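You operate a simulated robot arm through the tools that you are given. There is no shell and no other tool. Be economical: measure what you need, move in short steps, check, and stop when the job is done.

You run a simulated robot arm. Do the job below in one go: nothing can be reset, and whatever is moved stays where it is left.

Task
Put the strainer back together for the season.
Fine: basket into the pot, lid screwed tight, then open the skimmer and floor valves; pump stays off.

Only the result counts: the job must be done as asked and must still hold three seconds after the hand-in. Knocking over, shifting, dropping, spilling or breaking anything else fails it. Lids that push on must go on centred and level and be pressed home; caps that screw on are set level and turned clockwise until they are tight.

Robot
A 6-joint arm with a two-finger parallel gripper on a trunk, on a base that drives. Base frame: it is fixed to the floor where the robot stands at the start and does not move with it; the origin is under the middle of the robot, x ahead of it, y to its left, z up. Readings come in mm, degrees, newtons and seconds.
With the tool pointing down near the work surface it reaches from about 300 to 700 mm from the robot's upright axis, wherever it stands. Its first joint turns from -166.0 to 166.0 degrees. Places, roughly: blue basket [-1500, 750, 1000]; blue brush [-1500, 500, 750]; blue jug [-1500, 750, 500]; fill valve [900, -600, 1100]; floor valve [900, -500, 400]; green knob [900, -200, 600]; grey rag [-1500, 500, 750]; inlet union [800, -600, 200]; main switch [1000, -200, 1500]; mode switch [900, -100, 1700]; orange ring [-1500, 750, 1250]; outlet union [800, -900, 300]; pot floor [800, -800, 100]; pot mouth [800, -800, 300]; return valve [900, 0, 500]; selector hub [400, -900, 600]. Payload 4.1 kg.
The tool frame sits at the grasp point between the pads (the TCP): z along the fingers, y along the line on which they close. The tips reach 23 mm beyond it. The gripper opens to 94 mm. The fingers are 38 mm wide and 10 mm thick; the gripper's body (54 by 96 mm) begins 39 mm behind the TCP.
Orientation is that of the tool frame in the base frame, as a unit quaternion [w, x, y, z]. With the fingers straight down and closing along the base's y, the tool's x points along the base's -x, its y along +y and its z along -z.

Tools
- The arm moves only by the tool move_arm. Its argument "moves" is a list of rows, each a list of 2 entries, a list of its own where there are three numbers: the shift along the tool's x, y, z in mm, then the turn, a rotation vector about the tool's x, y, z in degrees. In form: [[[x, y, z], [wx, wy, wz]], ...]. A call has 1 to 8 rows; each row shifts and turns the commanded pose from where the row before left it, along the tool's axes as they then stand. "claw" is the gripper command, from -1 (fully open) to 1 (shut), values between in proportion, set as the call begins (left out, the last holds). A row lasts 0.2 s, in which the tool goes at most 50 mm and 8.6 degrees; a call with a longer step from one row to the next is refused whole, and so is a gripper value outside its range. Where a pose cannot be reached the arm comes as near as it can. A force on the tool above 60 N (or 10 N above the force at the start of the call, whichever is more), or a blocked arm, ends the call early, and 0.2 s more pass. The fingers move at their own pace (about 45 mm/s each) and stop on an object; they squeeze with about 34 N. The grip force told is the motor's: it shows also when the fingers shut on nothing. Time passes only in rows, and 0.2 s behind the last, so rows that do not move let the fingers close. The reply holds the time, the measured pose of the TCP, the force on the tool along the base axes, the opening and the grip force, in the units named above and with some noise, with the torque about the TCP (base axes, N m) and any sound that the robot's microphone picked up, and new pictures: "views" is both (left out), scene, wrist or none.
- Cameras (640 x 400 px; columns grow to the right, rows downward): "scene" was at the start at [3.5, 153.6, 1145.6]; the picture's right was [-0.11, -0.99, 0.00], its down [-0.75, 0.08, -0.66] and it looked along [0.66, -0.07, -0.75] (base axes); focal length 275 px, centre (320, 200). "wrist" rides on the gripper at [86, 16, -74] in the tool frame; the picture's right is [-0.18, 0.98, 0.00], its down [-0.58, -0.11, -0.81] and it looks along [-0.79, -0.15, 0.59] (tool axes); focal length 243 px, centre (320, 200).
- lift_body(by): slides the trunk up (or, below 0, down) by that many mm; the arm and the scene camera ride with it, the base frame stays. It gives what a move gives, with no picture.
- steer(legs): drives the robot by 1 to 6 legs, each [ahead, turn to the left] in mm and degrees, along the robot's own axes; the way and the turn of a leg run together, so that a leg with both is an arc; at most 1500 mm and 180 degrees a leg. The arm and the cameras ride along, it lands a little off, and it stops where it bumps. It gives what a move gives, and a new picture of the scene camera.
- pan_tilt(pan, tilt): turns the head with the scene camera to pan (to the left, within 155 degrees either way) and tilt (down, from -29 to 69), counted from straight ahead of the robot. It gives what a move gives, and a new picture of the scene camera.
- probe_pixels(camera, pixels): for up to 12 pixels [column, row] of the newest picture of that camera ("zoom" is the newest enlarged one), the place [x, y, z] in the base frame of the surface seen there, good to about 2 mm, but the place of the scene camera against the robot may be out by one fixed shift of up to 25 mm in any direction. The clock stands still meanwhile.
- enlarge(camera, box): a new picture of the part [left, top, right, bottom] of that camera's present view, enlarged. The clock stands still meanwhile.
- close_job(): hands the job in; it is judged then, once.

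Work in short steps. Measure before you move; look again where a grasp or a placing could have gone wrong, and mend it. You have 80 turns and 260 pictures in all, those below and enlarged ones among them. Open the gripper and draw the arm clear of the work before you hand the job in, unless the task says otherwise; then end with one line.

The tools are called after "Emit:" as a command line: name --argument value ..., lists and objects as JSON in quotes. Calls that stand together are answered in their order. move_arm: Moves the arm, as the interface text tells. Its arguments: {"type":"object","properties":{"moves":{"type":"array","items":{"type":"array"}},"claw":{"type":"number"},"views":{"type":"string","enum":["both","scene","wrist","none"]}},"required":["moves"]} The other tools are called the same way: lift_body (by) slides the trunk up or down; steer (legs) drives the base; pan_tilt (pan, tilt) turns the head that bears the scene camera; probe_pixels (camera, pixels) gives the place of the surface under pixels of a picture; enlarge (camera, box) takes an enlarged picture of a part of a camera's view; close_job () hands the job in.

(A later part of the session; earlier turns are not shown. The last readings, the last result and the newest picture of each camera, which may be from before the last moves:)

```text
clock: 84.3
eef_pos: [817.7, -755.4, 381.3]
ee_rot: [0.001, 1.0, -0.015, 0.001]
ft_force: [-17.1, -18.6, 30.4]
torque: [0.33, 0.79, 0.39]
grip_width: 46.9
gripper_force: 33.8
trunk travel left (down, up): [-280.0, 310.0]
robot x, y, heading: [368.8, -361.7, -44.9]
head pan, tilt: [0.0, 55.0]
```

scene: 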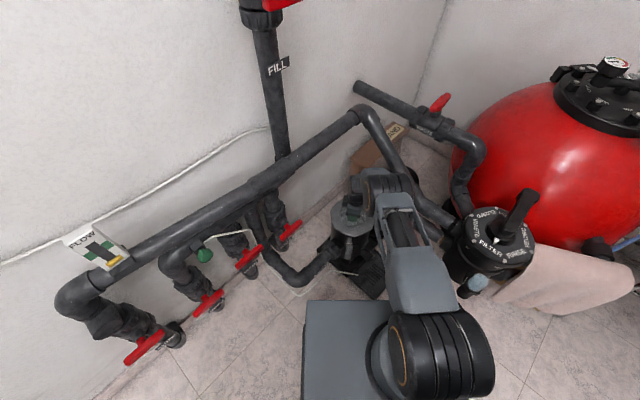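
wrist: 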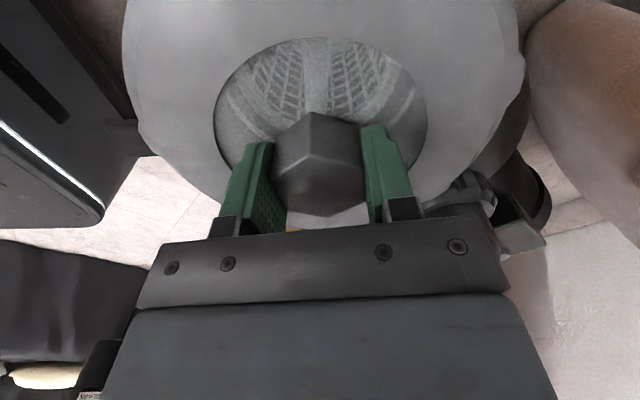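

Grip width grew to 46.9 with 0.39 N·m: the fingers are riding the hex corners, so the lid has stopped turning. I look.

Emit:
move_arm --moves '[[[0, 0, 0], [0, 0, 0]]]' --views "both"

Emit:
enlarge --camera "wrist" --box '[100, 0, 560, 240]'

Emit:
enlarge --camera "scene" --box '[310, 190, 410, 290]'

```text
clock: 84.7
eef_pos: [817.8, -754.2, 381.5]
ee_rot: [0.002, 1.0, -0.014, 0.001]
ft_force: [-21.4, -24.6, 30.8]
torque: [0.2, 0.7, -0.08]
grip_width: 46.9
gripper_force: 34.2
trunk travel left (down, up): [-280.0, 310.0]
robot x, y, heading: [367.3, -356.3, -44.7]
head pan, tilt: [0.0, 55.0]
```

scene: 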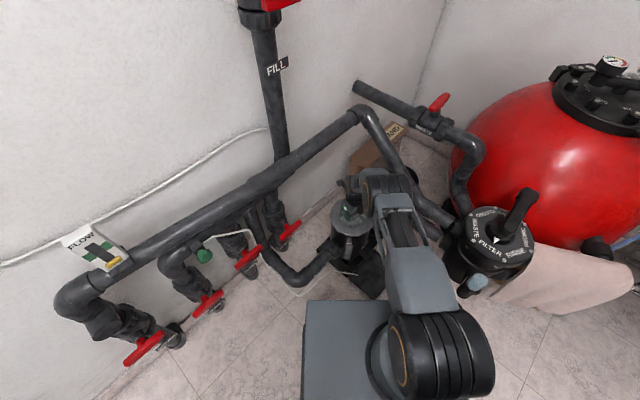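
wrist: 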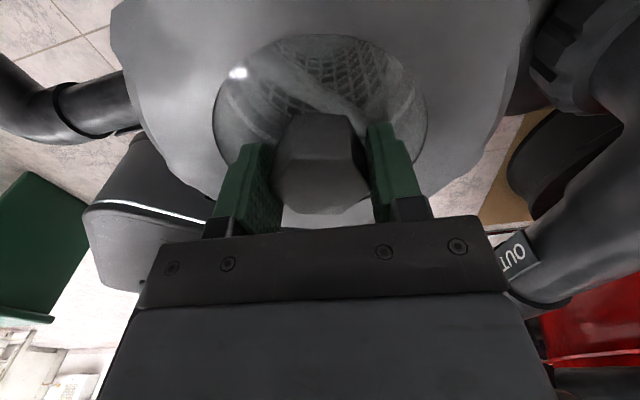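

```text
1.39 times, centred on (330, 120) of wrist
```

zoom: 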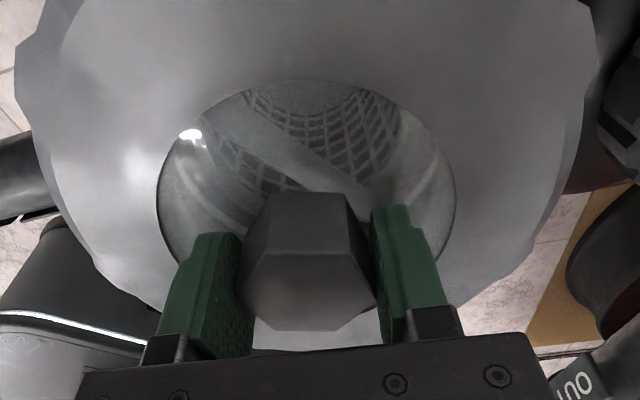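

```text
4.00 times, centred on (360, 240) of scene
```

zoom: 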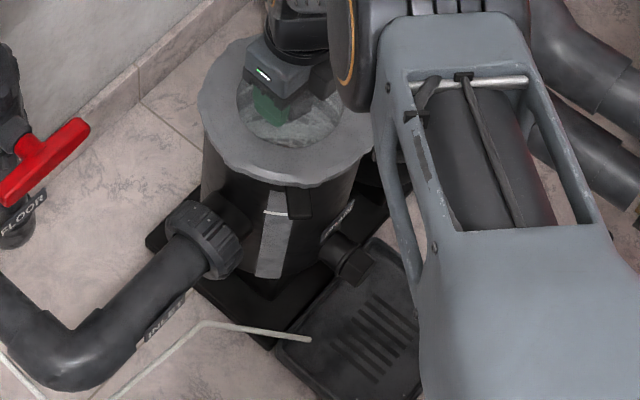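

Knob is offset ~27° from the fingers. I release, raise 40 mm and measure knob, lid level and centring.

Emit:
move_arm --moves '[[[0, 0, 0], [0, 0, 0]], [[0, 0, 0], [0, 0, 0]], [[0, 0, -20], [0, 0, 0]], [[0, 0, -40], [0, 0, 0]], [[0, 0, -40], [0, 0, 0]], [[0, 0, 0], [0, 0, 0]]]' --claw -0.35 --views "wrist"

Emit:
enlarge --camera "wrist" --box '[160, 0, 480, 200]'

```text
clock: 86.1
eef_pos: [820.3, -752.8, 479.2]
ee_rot: [-0.001, 1.0, -0.013, -0.001]
ft_force: [0.4, 0.1, 0.2]
torque: [-0.02, 0.01, 0.01]
grip_width: 63.8
gripper_force: 0.1
trunk travel left (down, up): [-280.0, 310.0]
robot x, y, heading: [369.5, -360.1, -44.6]
head pan, tilt: [0.0, 55.0]
```

wrist: 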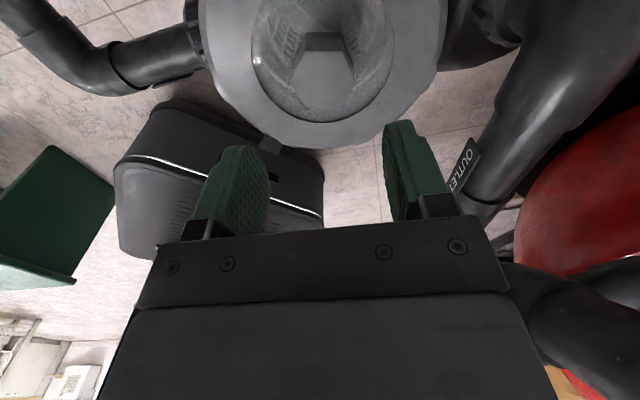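

```text
2.00 times, centred on (320, 100) of wrist
```

zoom: 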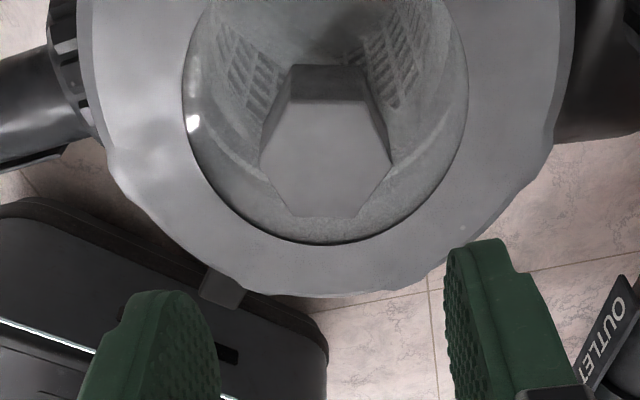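

I probe the hex vertices and lid surface around.

Emit:
probe_pixels --camera "zoom" --pixels '[[292, 105], [365, 105], [388, 162], [356, 212], [286, 210], [263, 163], [325, 160], [150, 60], [130, 150], [200, 230], [400, 260], [520, 120]]'

Emit:
probe_pixels --camera "zoom" --pixels '[[100, 60], [113, 160], [240, 285], [330, 293], [430, 275], [540, 165], [565, 60], [185, 100], [465, 100], [325, 240], [222, 285]]'

```text
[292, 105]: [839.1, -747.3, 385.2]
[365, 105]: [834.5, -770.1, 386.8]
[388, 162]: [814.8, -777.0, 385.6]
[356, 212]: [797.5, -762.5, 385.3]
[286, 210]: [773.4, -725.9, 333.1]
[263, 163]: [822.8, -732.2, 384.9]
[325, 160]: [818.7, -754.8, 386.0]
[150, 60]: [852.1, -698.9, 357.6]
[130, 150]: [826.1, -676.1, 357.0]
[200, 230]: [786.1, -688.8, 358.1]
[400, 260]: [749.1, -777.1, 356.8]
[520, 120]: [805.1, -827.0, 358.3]
```

```text
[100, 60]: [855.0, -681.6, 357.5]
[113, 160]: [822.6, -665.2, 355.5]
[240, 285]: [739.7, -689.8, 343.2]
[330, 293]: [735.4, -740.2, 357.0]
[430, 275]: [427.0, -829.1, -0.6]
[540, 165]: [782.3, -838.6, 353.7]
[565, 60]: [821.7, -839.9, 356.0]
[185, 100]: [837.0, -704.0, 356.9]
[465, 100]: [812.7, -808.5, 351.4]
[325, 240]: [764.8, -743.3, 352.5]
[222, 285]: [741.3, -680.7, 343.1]
```

Lid top is level at ≈357, knob centre (818.5, −754.8). I check the gap between lid and pot in the scene view.

Emit:
enlarge --camera "scene" --box '[325, 195, 385, 255]'

Emit:
enlarge --camera "wrist" --box '[200, 80, 360, 180]'

```text
6.67 times, centred on (355, 225) of scene
```

zoom: 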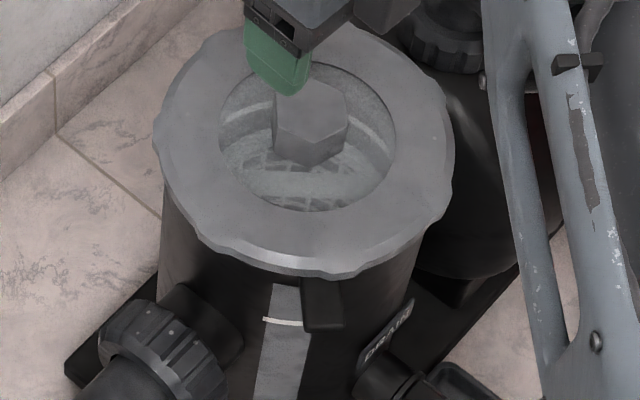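

```text
4.00 times, centred on (280, 130) of wrist
```

zoom: 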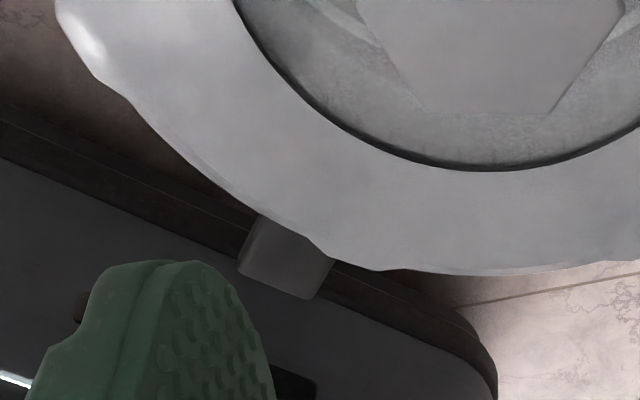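

I rewind the tool −201° in the air to line up with the hex flats again.

Emit:
move_arm --moves '[[[0, 0, 0], [0, 0, -8.4]], [[0, 0, 0], [0, 0, -8.4]], [[0, 0, 0], [0, 0, -8.4]], [[0, 0, 0], [0, 0, -8.4]], [[0, 0, 0], [0, 0, -8.4]], [[0, 0, 0], [0, 0, -8.4]], [[0, 0, 0], [0, 0, -8.4]], [[0, 0, 0], [0, 0, -8.4]]]' --views "none"

Emit:
move_arm --moves '[[[0, 0, 0], [0, 0, -8.4]], [[0, 0, 0], [0, 0, -8.4]], [[0, 0, 0], [0, 0, -8.4]], [[0, 0, 0], [0, 0, -8.4]], [[0, 0, 0], [0, 0, -8.4]], [[0, 0, 0], [0, 0, -8.4]], [[0, 0, 0], [0, 0, -8.4]], [[0, 0, 0], [0, 0, -8.4]]]' --views "none"

Emit:
move_arm --moves '[[[0, 0, 0], [0, 0, -8.4]], [[0, 0, 0], [0, 0, -8.4]], [[0, 0, 0], [0, 0, -8.4]], [[0, 0, 0], [0, 0, -8.4]], [[0, 0, 0], [0, 0, -8.4]], [[0, 0, 0], [0, 0, -8.4]], [[0, 0, 0], [0, 0, -8.0]], [[0, 0, 0], [0, 0, -8.0]]]' --views "wrist"

Emit:
enlarge --camera "wrist" --box '[160, 0, 480, 200]'

```text
clock: 87.9
eef_pos: [819.9, -753.0, 479.5]
ee_rot: [-0.001, 0.839, 0.544, 0.0]
ft_force: [-0.5, -0.5, -0.5]
torque: [-0.03, 0.01, 0.0]
grip_width: 63.2
gripper_force: 0.0
trunk travel left (down, up): [-280.0, 310.0]
robot x, y, heading: [372.3, -358.5, -44.6]
head pan, tilt: [0.0, 55.0]
```

```text
clock: 89.7
eef_pos: [819.0, -753.4, 479.1]
ee_rot: [0.0, 0.398, 0.917, 0.0]
ft_force: [0.0, -0.5, -1.1]
torque: [-0.01, 0.01, -0.01]
grip_width: 63.4
gripper_force: 0.1
trunk travel left (down, up): [-280.0, 310.0]
robot x, y, heading: [366.9, -359.5, -44.7]
head pan, tilt: [0.0, 55.0]
```

```text
clock: 91.5
eef_pos: [818.3, -752.3, 478.7]
ee_rot: [-0.001, -0.169, 0.986, 0.001]
ft_force: [-0.1, -0.4, -0.4]
torque: [0.03, -0.02, -0.02]
grip_width: 63.4
gripper_force: 0.0
trunk travel left (down, up): [-280.0, 310.0]
robot x, y, heading: [367.8, -356.0, -44.5]
head pan, tilt: [0.0, 55.0]
```

wrist: 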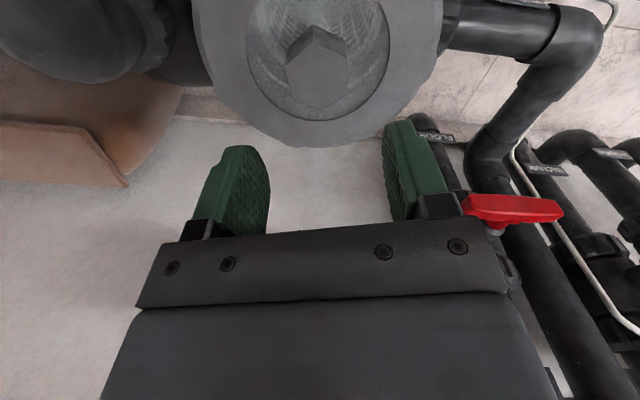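

```text
2.00 times, centred on (320, 100) of wrist
```

zoom: 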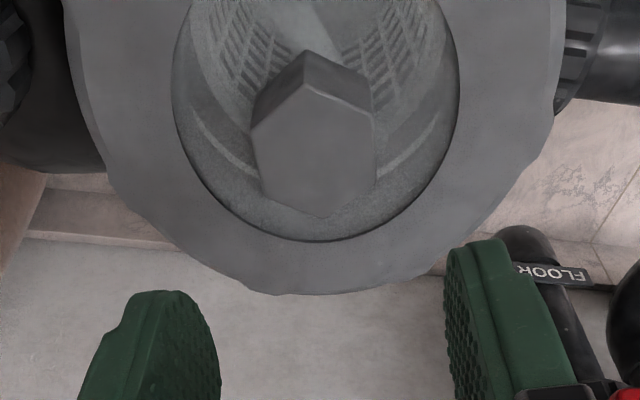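

Flats are aligned. I re-probe the knob centre from this side to cancel bias.

Emit:
probe_pixels --camera "zoom" --pixels '[[306, 88], [254, 128], [370, 114], [374, 178], [322, 214], [263, 192], [315, 150], [120, 60], [150, 200], [290, 270], [460, 200], [520, 80]]'

```text
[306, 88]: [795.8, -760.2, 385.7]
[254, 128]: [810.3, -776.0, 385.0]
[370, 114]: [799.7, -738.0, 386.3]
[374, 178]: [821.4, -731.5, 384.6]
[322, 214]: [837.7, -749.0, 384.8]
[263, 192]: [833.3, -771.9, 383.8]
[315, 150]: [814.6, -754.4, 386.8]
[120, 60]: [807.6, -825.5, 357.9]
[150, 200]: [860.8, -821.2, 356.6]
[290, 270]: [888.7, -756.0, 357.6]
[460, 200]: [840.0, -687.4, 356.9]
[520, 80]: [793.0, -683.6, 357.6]
```

Knob centre ≈ (817.3, −754.6), top 385.3. I centre, descend to TCP≈383, and grip.

Emit:
move_arm --moves '[[[2, -1, 40], [0, 0, 0]], [[0, 0, 40], [0, 0, 0]], [[0, 0, 15.5], [0, 0, 0]], [[0, 0, 0], [0, 0, 0]]]' --views "none"

Emit:
move_arm --moves '[[[0, 0, 0], [0, 0, 0]], [[0, 0, 0], [0, 0, 0]], [[0, 0, 0], [0, 0, 0]], [[0, 0, 0], [0, 0, 0]]]' --claw 1 --views "none"

```text
clock: 92.5
eef_pos: [816.2, -754.8, 384.3]
ee_rot: [-0.001, -0.17, 0.986, 0.001]
ft_force: [-0.2, 0.9, 0.2]
torque: [0.01, -0.01, -0.01]
grip_width: 63.3
gripper_force: 0.0
trunk travel left (down, up): [-280.0, 310.0]
robot x, y, heading: [369.6, -360.8, -44.5]
head pan, tilt: [0.0, 55.0]
```

```text
clock: 93.5
eef_pos: [816.3, -754.6, 384.2]
ee_rot: [0.0, -0.168, 0.986, 0.001]
ft_force: [5.0, -10.3, -1.4]
torque: [-0.08, -0.26, -0.36]
grip_width: 42.7
gripper_force: 33.7
trunk travel left (down, up): [-280.0, 310.0]
robot x, y, heading: [368.5, -359.2, -44.8]
head pan, tilt: [0.0, 55.0]
```

The lid resists sideways, so I shift −1 mm along tool y and turn clockwise in small steps, watching torque.

Emit:
move_arm --moves '[[[0, -1, 0.5], [0, 0, 3]], [[0, 0, 0], [0, 0, 5]], [[0, 0, 0], [0, 0, 5]], [[0, 0, 0], [0, 0, 5]], [[0, 0, 0], [0, 0, 0]]]' --views "wrist"

```text
clock: 94.7
eef_pos: [816.5, -754.1, 382.8]
ee_rot: [-0.001, -0.012, 1.0, 0.0]
ft_force: [-0.3, 2.0, 8.2]
torque: [-0.29, 0.18, 0.73]
grip_width: 46.4
gripper_force: 34.6
trunk travel left (down, up): [-280.0, 310.0]
robot x, y, heading: [363.6, -357.5, -44.6]
head pan, tilt: [0.0, 55.0]
```

wrist: 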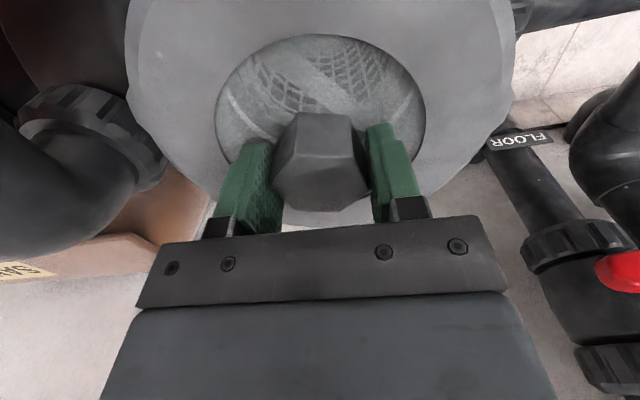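

The lid held against 0.73 N·m while the fingers pried, so it seems tight. To make sure, I go back onto the flats and twist once more with light downward pressure.

Emit:
move_arm --moves '[[[0, 0, 0], [0, 0, -8]], [[0, 0, 0], [0, 0, -8]], [[0, 0, 0], [0, 0, -4]], [[0, 0, 0], [0, 0, 0]]]' --views "none"

Emit:
move_arm --moves '[[[0, 0, 1.5], [0, 0, 0]], [[0, 0, 0], [0, 0, 4]], [[0, 0, 0], [0, 0, 4]], [[0, 0, 0], [0, 0, 4]], [[0, 0, 0], [0, 0, 0]]]' --views "wrist"

Emit:
enlarge --camera "scene" --box '[325, 195, 385, 255]'

```text
clock: 95.7
eef_pos: [815.4, -754.8, 383.1]
ee_rot: [-0.001, -0.185, 0.983, 0.001]
ft_force: [-3.5, -3.0, -4.0]
torque: [-0.12, -0.5, -0.09]
grip_width: 41.9
gripper_force: 34.1
trunk travel left (down, up): [-280.0, 310.0]
robot x, y, heading: [364.8, -359.0, -44.4]
head pan, tilt: [0.0, 55.0]
```

```text
clock: 96.9
eef_pos: [819.1, -755.1, 382.9]
ee_rot: [0.0, -0.082, 0.997, 0.001]
ft_force: [4.0, 12.4, 1.1]
torque: [-0.39, -0.07, 0.91]
grip_width: 43.8
gripper_force: 34.3
trunk travel left (down, up): [-280.0, 310.0]
robot x, y, heading: [370.5, -356.1, -44.4]
head pan, tilt: [0.0, 55.0]
```

wrist: 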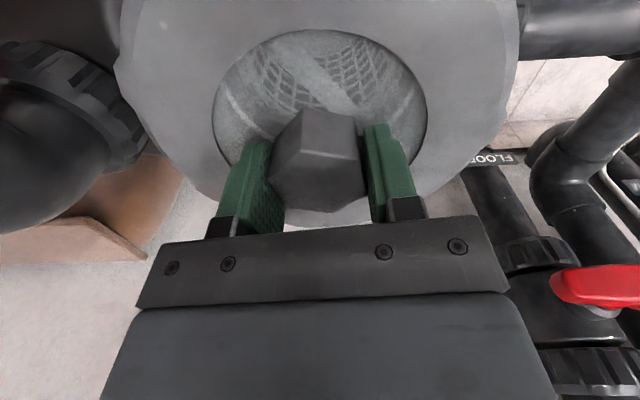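

```text
6.67 times, centred on (355, 225) of scene
```

zoom: 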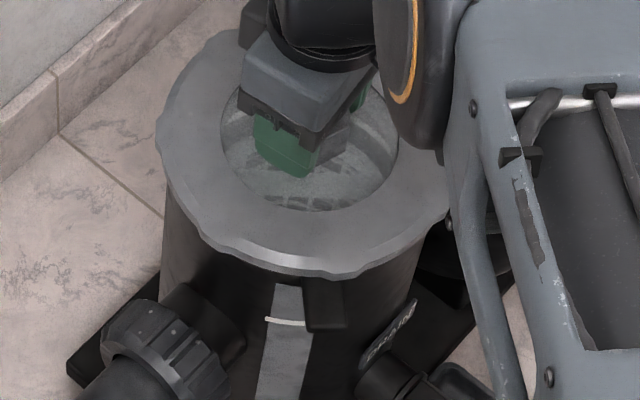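

Lid holds against 0.91 N·m without moving: tight. I unwind the twist, release and rise.

Emit:
move_arm --moves '[[[0, 0, 0], [0, 0, -6]], [[0, 0, 0], [0, 0, -4]], [[0, 0, 0], [0, 0, 0]]]' --views "none"

Emit:
move_arm --moves '[[[0, 0, 0], [0, 0, 0]], [[0, 0, 0], [0, 0, 0]], [[0, 0, -10], [0, 0, 0]], [[0, 0, -45], [0, 0, 0]], [[0, 0, -45], [0, 0, 0]], [[0, 0, -30], [0, 0, 0]], [[40, 20, 0], [0, 0, 0]], [[40, 20, 0], [0, 0, 0]]]' --claw -0.35 --views "both"

Emit:
enlarge --camera "wrist" --box '[160, 0, 480, 200]'

```text
clock: 97.7
eef_pos: [816.3, -754.6, 383.0]
ee_rot: [-0.001, -0.167, 0.986, 0.0]
ft_force: [-1.8, 16.7, 4.2]
torque: [0.55, -0.37, -0.12]
grip_width: 41.9
gripper_force: 33.5
trunk travel left (down, up): [-280.0, 310.0]
robot x, y, heading: [363.0, -358.0, -44.3]
head pan, tilt: [0.0, 55.0]
```

```text
clock: 99.5
eef_pos: [727.9, -746.1, 512.9]
ee_rot: [-0.001, -0.169, 0.986, 0.0]
ft_force: [-0.2, 0.3, -0.2]
torque: [0.0, -0.03, -0.02]
grip_width: 63.8
gripper_force: 0.1
trunk travel left (down, up): [-280.0, 310.0]
robot x, y, heading: [371.5, -358.7, -44.2]
head pan, tilt: [0.0, 55.0]
```

scene: 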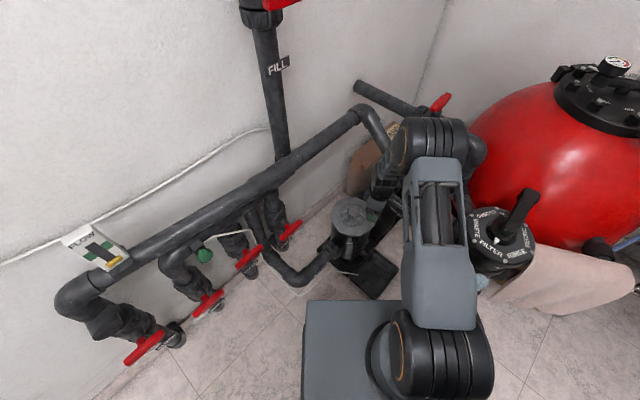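
wrist: 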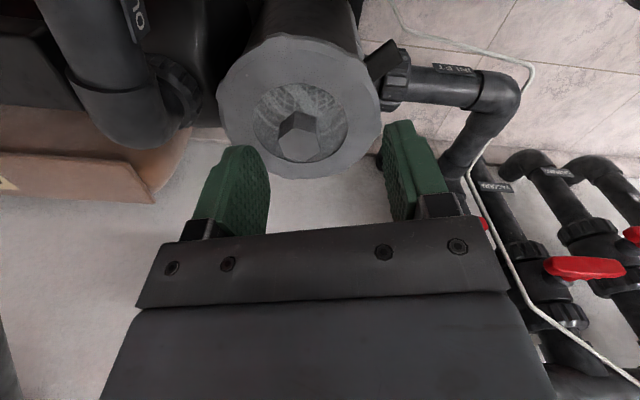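

```text
2.00 times, centred on (320, 100) of wrist
```

zoom: 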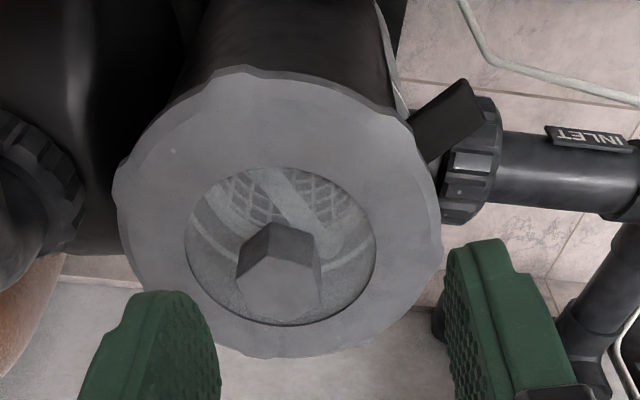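

Lid on, level and centred. Now I study the valves in the scene view.

Emit:
pan_tilt --pan 35 --tilt 50

Emit:
enlarge --camera "scene" --box '[260, 150, 480, 310]'

```text
clock: 100.5
eef_pos: [728.5, -746.1, 512.0]
ee_rot: [0.0, -0.168, 0.986, 0.001]
ft_force: [0.6, -0.6, 0.0]
torque: [0.01, -0.02, -0.01]
grip_width: 63.6
gripper_force: 0.1
trunk travel left (down, up): [-280.0, 310.0]
robot x, y, heading: [367.9, -361.8, -44.0]
head pan, tilt: [35.0, 50.0]
```

scene: 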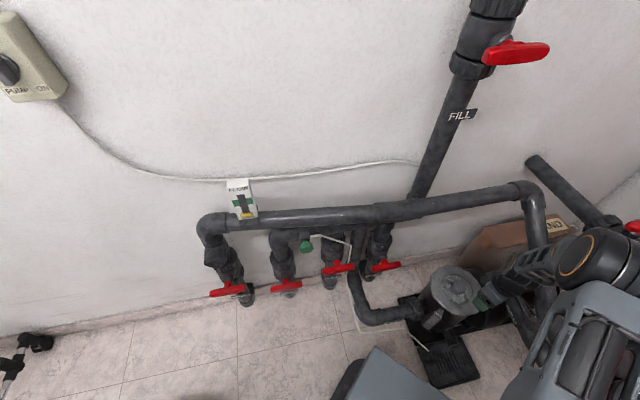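

```text
2.50 times, centred on (370, 230) of scene
```

zoom: 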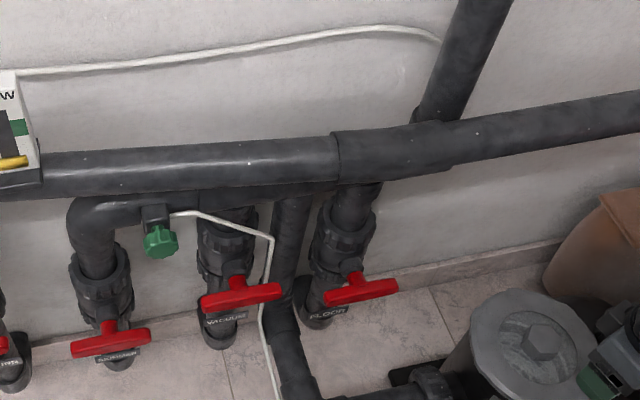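

All four red handles lie across their pipes. I retract the arm to ~400 mm in front, then turn the robot to face the wall squarely.

Emit:
move_arm --moves '[[[12, 42, 0], [0, 0, 0]], [[12, 42, 0], [0, 0, 0]], [[11, 43, 0], [0, 0, 0]], [[0, 0, 0], [0, 0, -8.5]], [[0, 0, 0], [0, 0, -8.5]], [[0, 0, 0], [0, 0, -8.5]], [[0, 0, 0], [0, 0, 0]]]' --views "none"

Emit:
steer --legs '[[0, 44]]'

Emit:
pan_tilt --pan 0 --tilt 45

```text
clock: 102.1
eef_pos: [654.7, -636.3, 512.7]
ee_rot: [-0.001, -0.383, 0.924, 0.0]
ft_force: [-0.1, -0.2, 0.4]
torque: [-0.01, -0.01, 0.02]
grip_width: 63.3
gripper_force: 0.1
trunk travel left (down, up): [-280.0, 310.0]
robot x, y, heading: [369.3, -357.5, -44.4]
head pan, tilt: [35.0, 50.0]
```

```text
clock: 104.5
eef_pos: [766.5, -368.1, 512.8]
ee_rot: [0.0, -0.693, 0.721, 0.001]
ft_force: [0.3, 0.0, -0.4]
torque: [0.02, -0.03, 0.06]
grip_width: 63.5
gripper_force: 0.1
trunk travel left (down, up): [-280.0, 310.0]
robot x, y, heading: [366.0, -357.7, -1.6]
head pan, tilt: [35.0, 50.0]
```

scene: 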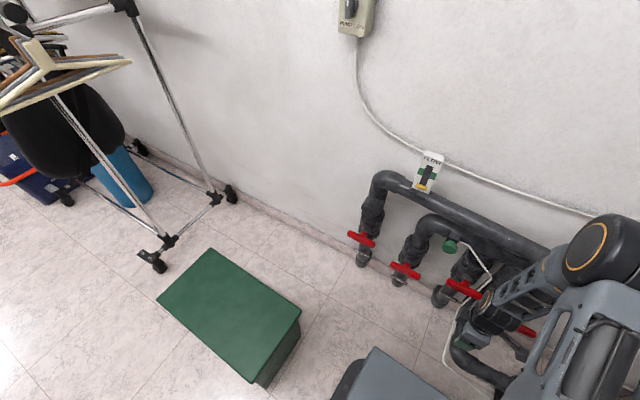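

```text
clock: 105.5
eef_pos: [767.2, -367.9, 512.6]
ee_rot: [0.0, -0.693, 0.721, 0.001]
ft_force: [-0.4, 0.1, -0.5]
torque: [0.05, -0.01, 0.04]
grip_width: 63.7
gripper_force: 0.1
trunk travel left (down, up): [-280.0, 310.0]
robot x, y, heading: [366.1, -358.2, -1.5]
head pan, tilt: [0.0, 45.0]
```

scene: 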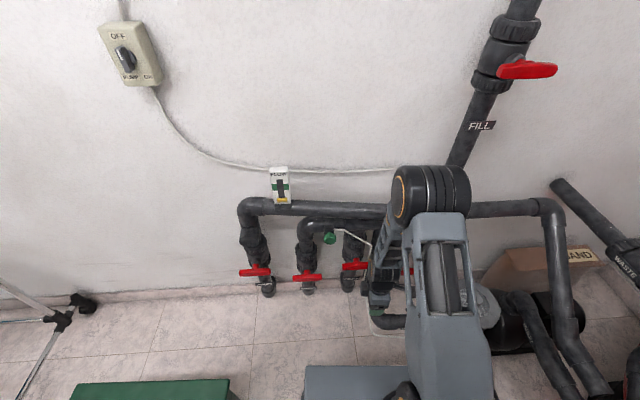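

I move to y≈−157 in front of the skimmer valve, then pitch the tool to horizontal (wx +90 in steps).

Emit:
move_arm --moves '[[[-42, -1, 0], [0, 0, -2.3]], [[-42, 0, 0], [0, 0, 0]], [[-42, 0, 0], [0, 0, 0]], [[-42, 0, 0], [0, 0, 0]], [[-42, 0, 0], [0, 0, 0]], [[0, 0, 0], [8.2, 0, 0]], [[0, 0, 0], [8.2, 0, 0]], [[0, 0, 0], [8.2, 0, 0]]]' --views "none"

Emit:
move_arm --moves '[[[0, 0, 0], [8.2, 0, 0]], [[0, 0, 0], [8.2, 0, 0]], [[0, 0, 0], [8.2, 0, 0]], [[0, 0, 0], [8.2, 0, 0]], [[0, 0, 0], [8.2, 0, 0]], [[0, 0, 0], [8.2, 0, 0]], [[0, 0, 0], [8.2, 0, 0]], [[0, 0, 0], [8, 0, 0]]]' --views "both"

```text
clock: 107.3
eef_pos: [767.1, -164.5, 510.7]
ee_rot: [0.111, -0.68, 0.712, -0.134]
ft_force: [1.7, 1.8, -0.6]
torque: [-0.18, 0.1, 0.05]
grip_width: 63.5
gripper_force: 0.0
out of reach, approached as far as the arm can: row 7
trunk travel left (down, up): [-280.0, 310.0]
robot x, y, heading: [369.9, -358.0, -1.6]
head pan, tilt: [0.0, 45.0]
```

```text
clock: 109.1
eef_pos: [769.1, -160.6, 513.4]
ee_rot: [-0.475, 0.523, -0.513, 0.488]
ft_force: [-0.5, 0.1, -0.7]
torque: [0.03, 0.03, 0.0]
grip_width: 63.4
gripper_force: 0.0
trunk travel left (down, up): [-280.0, 310.0]
robot x, y, heading: [366.9, -358.2, -1.5]
head pan, tilt: [0.0, 45.0]
```

scene: 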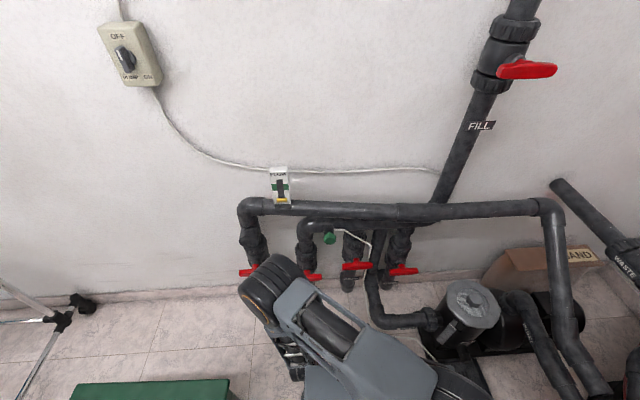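
wrist: 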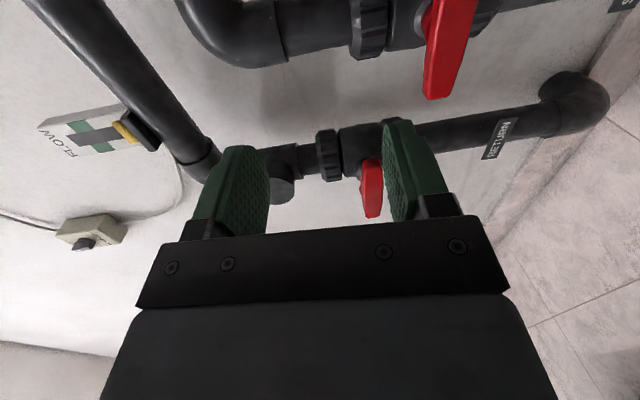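

Tool is horizontal, camera to the right. The skimmer handle shows at (450,45); I probe it along its length.

Emit:
probe_pixels --camera "wrist" --pixels '[[455, 10], [448, 45], [438, 90], [432, 60], [465, 30], [412, 15], [372, 190], [365, 210], [380, 165], [300, 30]]'

Emit:
enlarge --camera "wrist" --box '[320, 0, 520, 125]'

Emit:
enlarge --camera "scene" --box '[300, 200, 460, 310]'

```text
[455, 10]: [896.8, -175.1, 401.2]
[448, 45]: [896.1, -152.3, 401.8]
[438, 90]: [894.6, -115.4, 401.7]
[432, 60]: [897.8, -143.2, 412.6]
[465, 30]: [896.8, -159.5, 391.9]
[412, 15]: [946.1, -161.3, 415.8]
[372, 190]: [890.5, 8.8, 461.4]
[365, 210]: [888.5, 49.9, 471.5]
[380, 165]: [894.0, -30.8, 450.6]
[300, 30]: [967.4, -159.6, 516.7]
```

```text
3.20 times, centred on (420, 62) of wrist
```

zoom: 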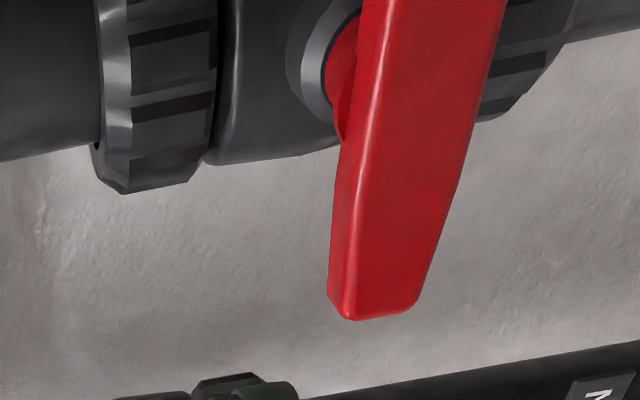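

```text
3.64 times, centred on (380, 255) of scene
```

zoom: 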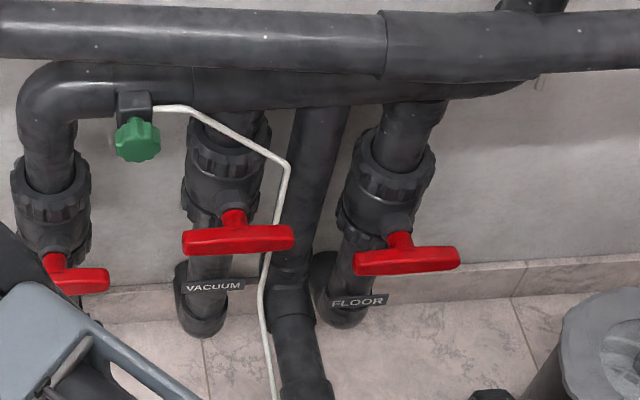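

Skimmer handle: bar along y centred ≈ −160, z ≈ 402 (24 tall), front face x≈896. I correct orientation (wx +4.2, wz +1.3) and lower to z≈402.

Emit:
move_arm --moves '[[[0, 0, 0], [4.2, 0, 1.3]], [[0, 37, 0], [0, 0, 0]], [[0, 37, 0], [0, 0, 0]], [[0, 37, 0], [0, 0, 0]], [[0, 0, 0], [0, 0, 0]]]' --views "both"

Emit:
enlarge --camera "wrist" --box '[200, 40, 440, 220]'

```text
clock: 110.3
eef_pos: [767.1, -160.1, 401.5]
ee_rot: [-0.497, 0.5, -0.501, 0.502]
ft_force: [-0.2, -0.1, -0.3]
torque: [0.01, 0.01, -0.01]
grip_width: 63.5
gripper_force: 0.1
trunk travel left (down, up): [-280.0, 310.0]
robot x, y, heading: [367.0, -357.6, -1.8]
head pan, tilt: [0.0, 45.0]
```

scene: 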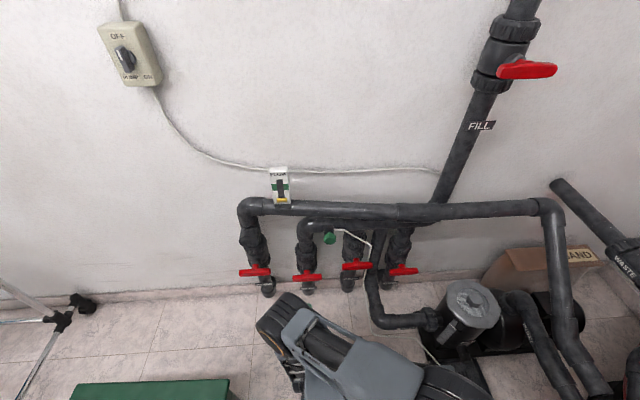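
wrist: 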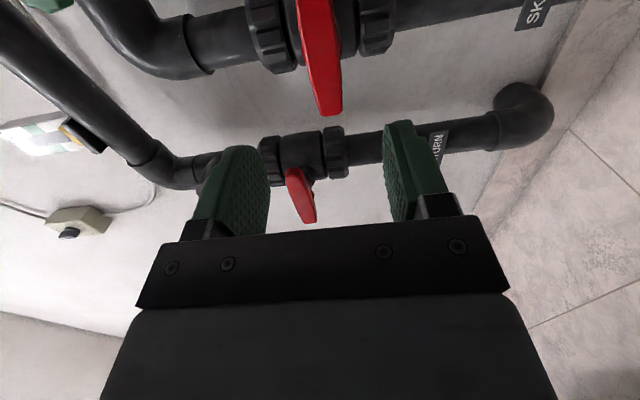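

```text
2.22 times, centred on (320, 130) of wrist
```

zoom: 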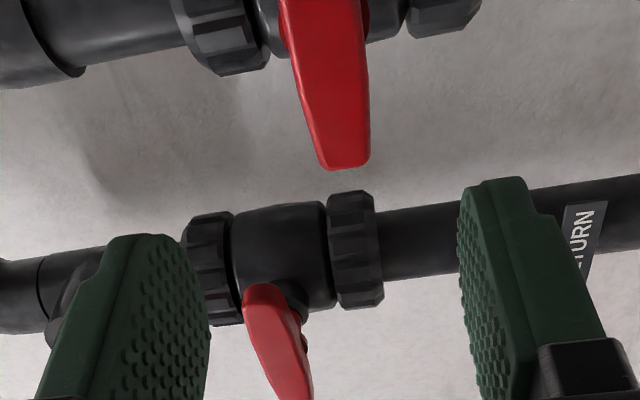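

I probe the bar again from here, then advance 90 mm along the tool axis.

Emit:
probe_pixels --camera "zoom" --pixels '[[300, 40], [360, 40], [325, 10], [328, 100], [345, 165], [290, 10]]'

Emit:
probe_pixels --camera "scene" --pixels '[[293, 280], [307, 277], [320, 276], [389, 272], [403, 271], [416, 270], [343, 267], [371, 264]]'

Emit:
move_arm --moves '[[[0, 0, 30], [0, 0, 0]], [[0, 0, 30], [0, 0, 0]], [[0, 0, 30], [0, 0, 0]], [[0, 0, 0], [0, 0, 0]]]' --views "both"

```text
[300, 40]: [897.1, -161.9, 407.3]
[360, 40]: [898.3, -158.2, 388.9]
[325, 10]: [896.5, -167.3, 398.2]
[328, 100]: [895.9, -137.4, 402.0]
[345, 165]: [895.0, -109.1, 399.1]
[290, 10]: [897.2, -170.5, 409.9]
```

```text
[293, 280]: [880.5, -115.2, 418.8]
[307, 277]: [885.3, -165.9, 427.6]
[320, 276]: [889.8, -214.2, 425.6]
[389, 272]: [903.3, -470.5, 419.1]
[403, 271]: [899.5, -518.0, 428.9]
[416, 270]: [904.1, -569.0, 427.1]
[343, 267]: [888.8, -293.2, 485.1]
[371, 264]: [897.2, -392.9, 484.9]
```

```text
clock: 111.3
eef_pos: [857.4, -160.9, 401.3]
ee_rot: [0.498, -0.5, 0.502, -0.501]
ft_force: [0.3, 0.3, 0.2]
torque: [0.03, -0.01, 0.0]
grip_width: 63.6
gripper_force: 0.0
trunk travel left (down, up): [-280.0, 310.0]
robot x, y, heading: [365.0, -362.2, -1.6]
head pan, tilt: [0.0, 45.0]
```

scene: 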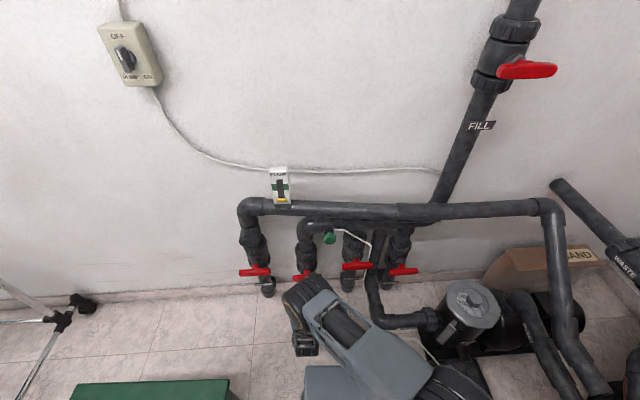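
wrist: 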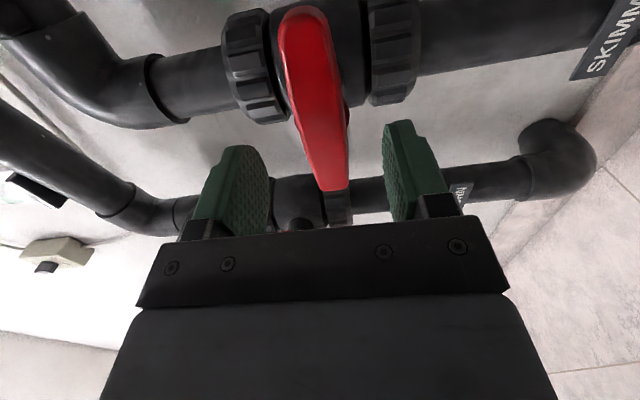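

Bar is centred between the fingers (centre y≈−160). Advance 41 mm and close.

Emit:
move_arm --moves '[[[0, -0.5, 20], [0, 0, 0]], [[0, 0, 15], [0, 0, 0]], [[0, 0, 6], [0, 0, 0]], [[0, 0, 0], [0, 0, 0]]]' --views "none"

Emit:
move_arm --moves '[[[0, 0, 0], [0, 0, 0]], [[0, 0, 0], [0, 0, 0]], [[0, 0, 0], [0, 0, 0]], [[0, 0, 0], [0, 0, 0]], [[0, 0, 0], [0, 0, 0]]]' --claw 1 --views "wrist"

```text
clock: 112.3
eef_pos: [900.0, -160.9, 401.5]
ee_rot: [0.497, -0.5, 0.502, -0.501]
ft_force: [1.0, -0.5, -0.5]
torque: [-0.03, 0.02, 0.02]
grip_width: 63.5
gripper_force: 0.2
trunk travel left (down, up): [-280.0, 310.0]
robot x, y, heading: [366.4, -354.4, -1.7]
head pan, tilt: [0.0, 45.0]
```

```text
clock: 113.5
eef_pos: [899.0, -161.8, 400.4]
ee_rot: [0.496, -0.501, 0.502, -0.5]
ft_force: [1.7, -0.8, -18.4]
torque: [-0.02, -0.18, 0.58]
grip_width: 27.7
gripper_force: 44.4
trunk travel left (down, up): [-280.0, 310.0]
robot x, y, heading: [364.2, -360.4, -1.6]
head pan, tilt: [0.0, 45.0]
```

wrist: 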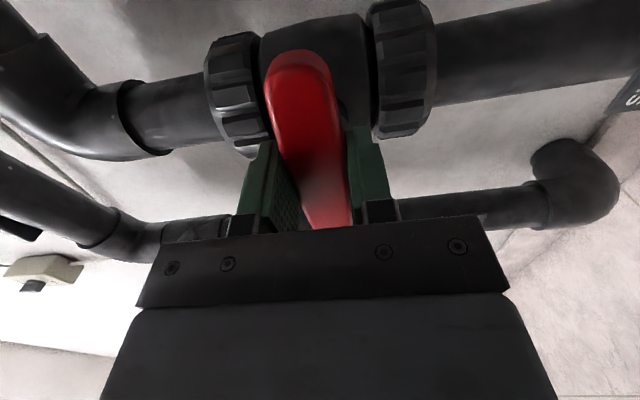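

Gripped at 27.7 mm, with −18 N in z, so I drop 1.5 mm. Then I test a small counter-clockwise turn (−8° about tool z).

Emit:
move_arm --moves '[[[0, 1.5, 0], [0, 0, 0]], [[0, 0, 0], [0, 0, -4]], [[0, 0, 0], [0, 0, -4]], [[0, 0, 0], [0, 0, -4]], [[0, 0, 0], [0, 0, 0]]]' --views "wrist"

```text
clock: 114.7
eef_pos: [899.2, -161.5, 400.2]
ee_rot: [-0.443, 0.55, -0.445, 0.551]
ft_force: [-21.6, 1.0, -1.1]
torque: [0.03, -0.64, -0.57]
grip_width: 28.1
gripper_force: 45.0
trunk travel left (down, up): [-280.0, 310.0]
robot x, y, heading: [363.3, -360.0, -1.6]
head pan, tilt: [0.0, 45.0]
```

wrist: 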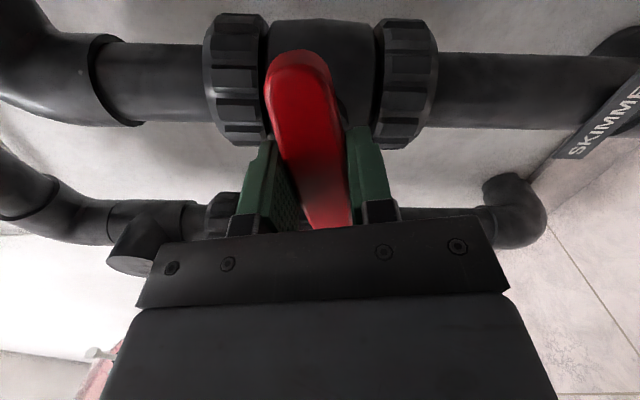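

The handle turns with the gripper, almost free. I back off 1.5 mm for the −21 N push and continue counter-clockwise.

Emit:
move_arm --moves '[[[0, 0, -1.5], [0, 0, -7]], [[0, 0, 0], [0, 0, -8]], [[0, 0, 0], [0, 0, -8]], [[0, 0, 0], [0, 0, -8]], [[0, 0, 0], [0, 0, -8]], [[0, 0, 0], [0, 0, -8]], [[0, 0, 0], [0, 0, 0]]]' --views "wrist"

```text
clock: 116.3
eef_pos: [899.9, -160.8, 400.7]
ee_rot: [-0.187, 0.68, -0.188, 0.683]
ft_force: [7.9, 8.9, 15.7]
torque: [0.12, -1.13, 0.2]
grip_width: 28.1
gripper_force: 45.2
trunk travel left (down, up): [-280.0, 310.0]
robot x, y, heading: [367.3, -358.1, -1.6]
head pan, tilt: [0.0, 45.0]
```

wrist: 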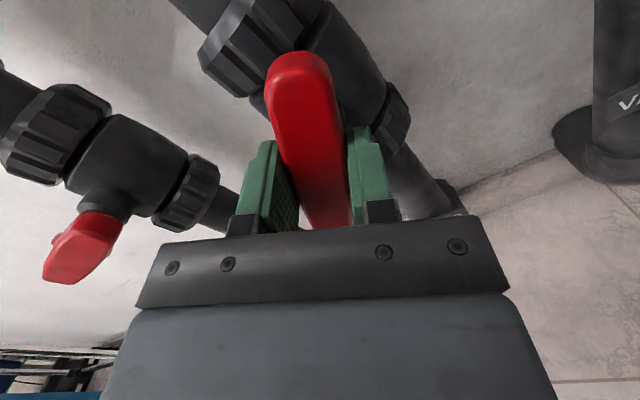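

59° turned; finish the remaining ~31°.

Emit:
move_arm --moves '[[[0, 0, 0], [0, 0, -8]], [[0, 0, 0], [0, 0, -8]], [[0, 0, 0], [0, 0, -8]], [[0, 0, 0], [0, 0, -6.5]], [[0, 0, 0], [0, 0, 0]]]' --views "both"

```text
clock: 117.5
eef_pos: [899.6, -160.3, 401.8]
ee_rot: [-0.001, 0.707, -0.003, 0.708]
ft_force: [15.8, 20.1, 13.3]
torque: [0.08, -1.06, 0.73]
grip_width: 28.4
gripper_force: 44.7
trunk travel left (down, up): [-280.0, 310.0]
robot x, y, heading: [366.3, -356.2, -1.8]
head pan, tilt: [0.0, 45.0]
```

scene: 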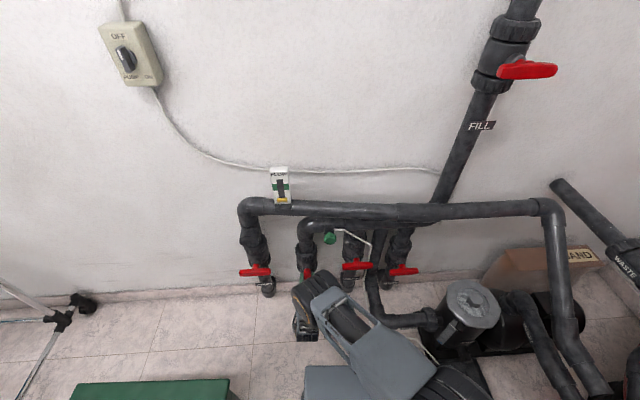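
wrist: 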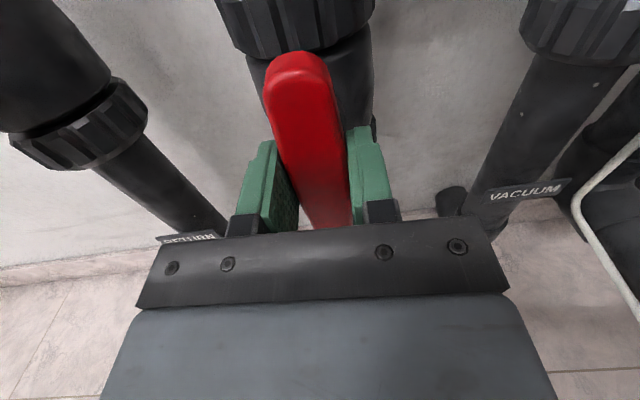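

Handle is vertical, in line with the pipe. I test for the end stop with 3° more.

Emit:
move_arm --moves '[[[0, 0, 0], [0, 0, -3]], [[0, 0, 0], [0, 0, 0]]]' --views "none"

```text
clock: 118.1
eef_pos: [899.8, -161.0, 400.8]
ee_rot: [0.015, 0.706, 0.015, 0.707]
ft_force: [9.1, 29.5, 13.1]
torque: [1.8, -0.06, 0.25]
grip_width: 28.6
gripper_force: 45.3
trunk travel left (down, up): [-280.0, 310.0]
robot x, y, heading: [368.7, -358.4, -1.5]
head pan, tilt: [0.0, 45.0]
```

Torque jumped to 1.8 N·m: end stop reached, so the skimmer is fully open. I ease off, release and back away.

Emit:
move_arm --moves '[[[0, 0, 0], [0, 0, 2.5]], [[0, 0, 0], [0, 0, 0]]]' --views "none"

Emit:
move_arm --moves '[[[0, 0, 0], [0, 0, 0]], [[0, 0, 0], [0, 0, 0]], [[0, 0, 0], [0, 0, 0]], [[0, 0, -20], [0, 0, 0]], [[0, 0, -40], [0, 0, 0]], [[0, 0, -40], [0, 0, 0]], [[0, 0, -30], [0, 0, 0]]]' --claw -0.35 --views "both"

```text
clock: 118.7
eef_pos: [899.1, -160.9, 401.9]
ee_rot: [0.0, 0.707, 0.001, 0.707]
ft_force: [11.6, 30.7, 11.6]
torque: [0.02, 0.81, 0.81]
grip_width: 28.5
gripper_force: 45.0
trunk travel left (down, up): [-280.0, 310.0]
robot x, y, heading: [367.9, -356.8, -1.3]
head pan, tilt: [0.0, 45.0]
```

```text
clock: 120.3
eef_pos: [768.0, -164.4, 399.7]
ee_rot: [0.003, 0.708, -0.002, 0.706]
ft_force: [-0.1, 0.2, -0.1]
torque: [-0.02, 0.01, -0.01]
grip_width: 63.5
gripper_force: 0.0
trunk travel left (down, up): [-280.0, 310.0]
robot x, y, heading: [366.1, -356.3, -1.7]
head pan, tilt: [0.0, 45.0]
```

scene: 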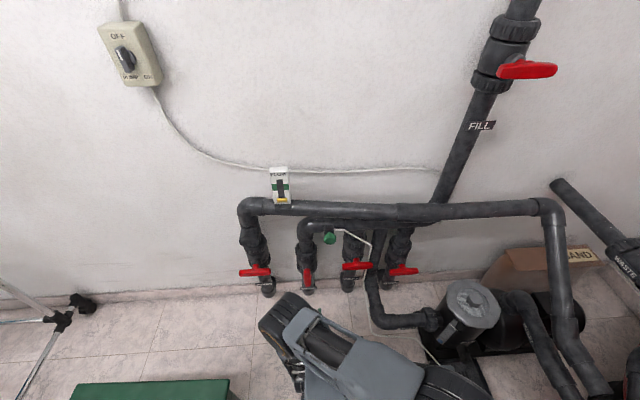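
wrist: 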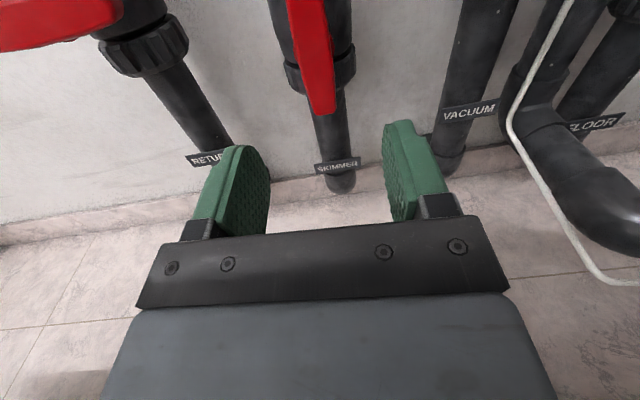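

Skimmer handle is vertical. I probe the floor handle and the inlet pipe before moving across.

Emit:
enlarge --camera "scene" --box '[280, 200, 460, 340]'

Emit:
probe_pixels --camera "scene" --pixels '[[390, 273], [403, 272], [416, 270], [372, 290], [376, 310], [390, 320], [420, 320], [366, 250], [307, 265], [308, 283]]'

```text
2.86 times, centred on (370, 270) of scene
```

zoom: 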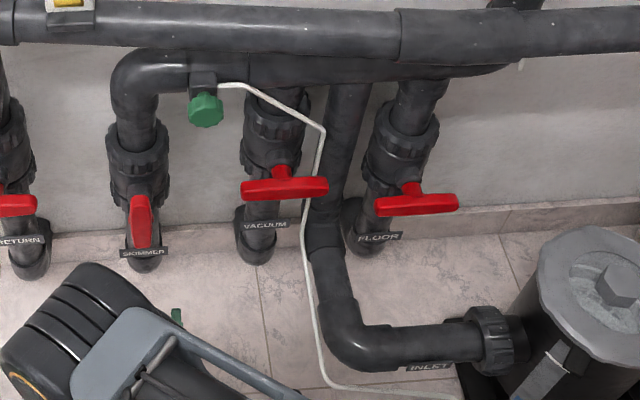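

```text
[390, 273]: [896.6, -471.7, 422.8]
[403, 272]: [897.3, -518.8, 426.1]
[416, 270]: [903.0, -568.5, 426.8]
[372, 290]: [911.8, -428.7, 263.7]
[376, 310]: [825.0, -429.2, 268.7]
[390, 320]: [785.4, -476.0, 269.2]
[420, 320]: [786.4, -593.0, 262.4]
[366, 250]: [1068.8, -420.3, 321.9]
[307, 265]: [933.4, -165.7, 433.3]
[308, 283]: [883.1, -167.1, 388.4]
```

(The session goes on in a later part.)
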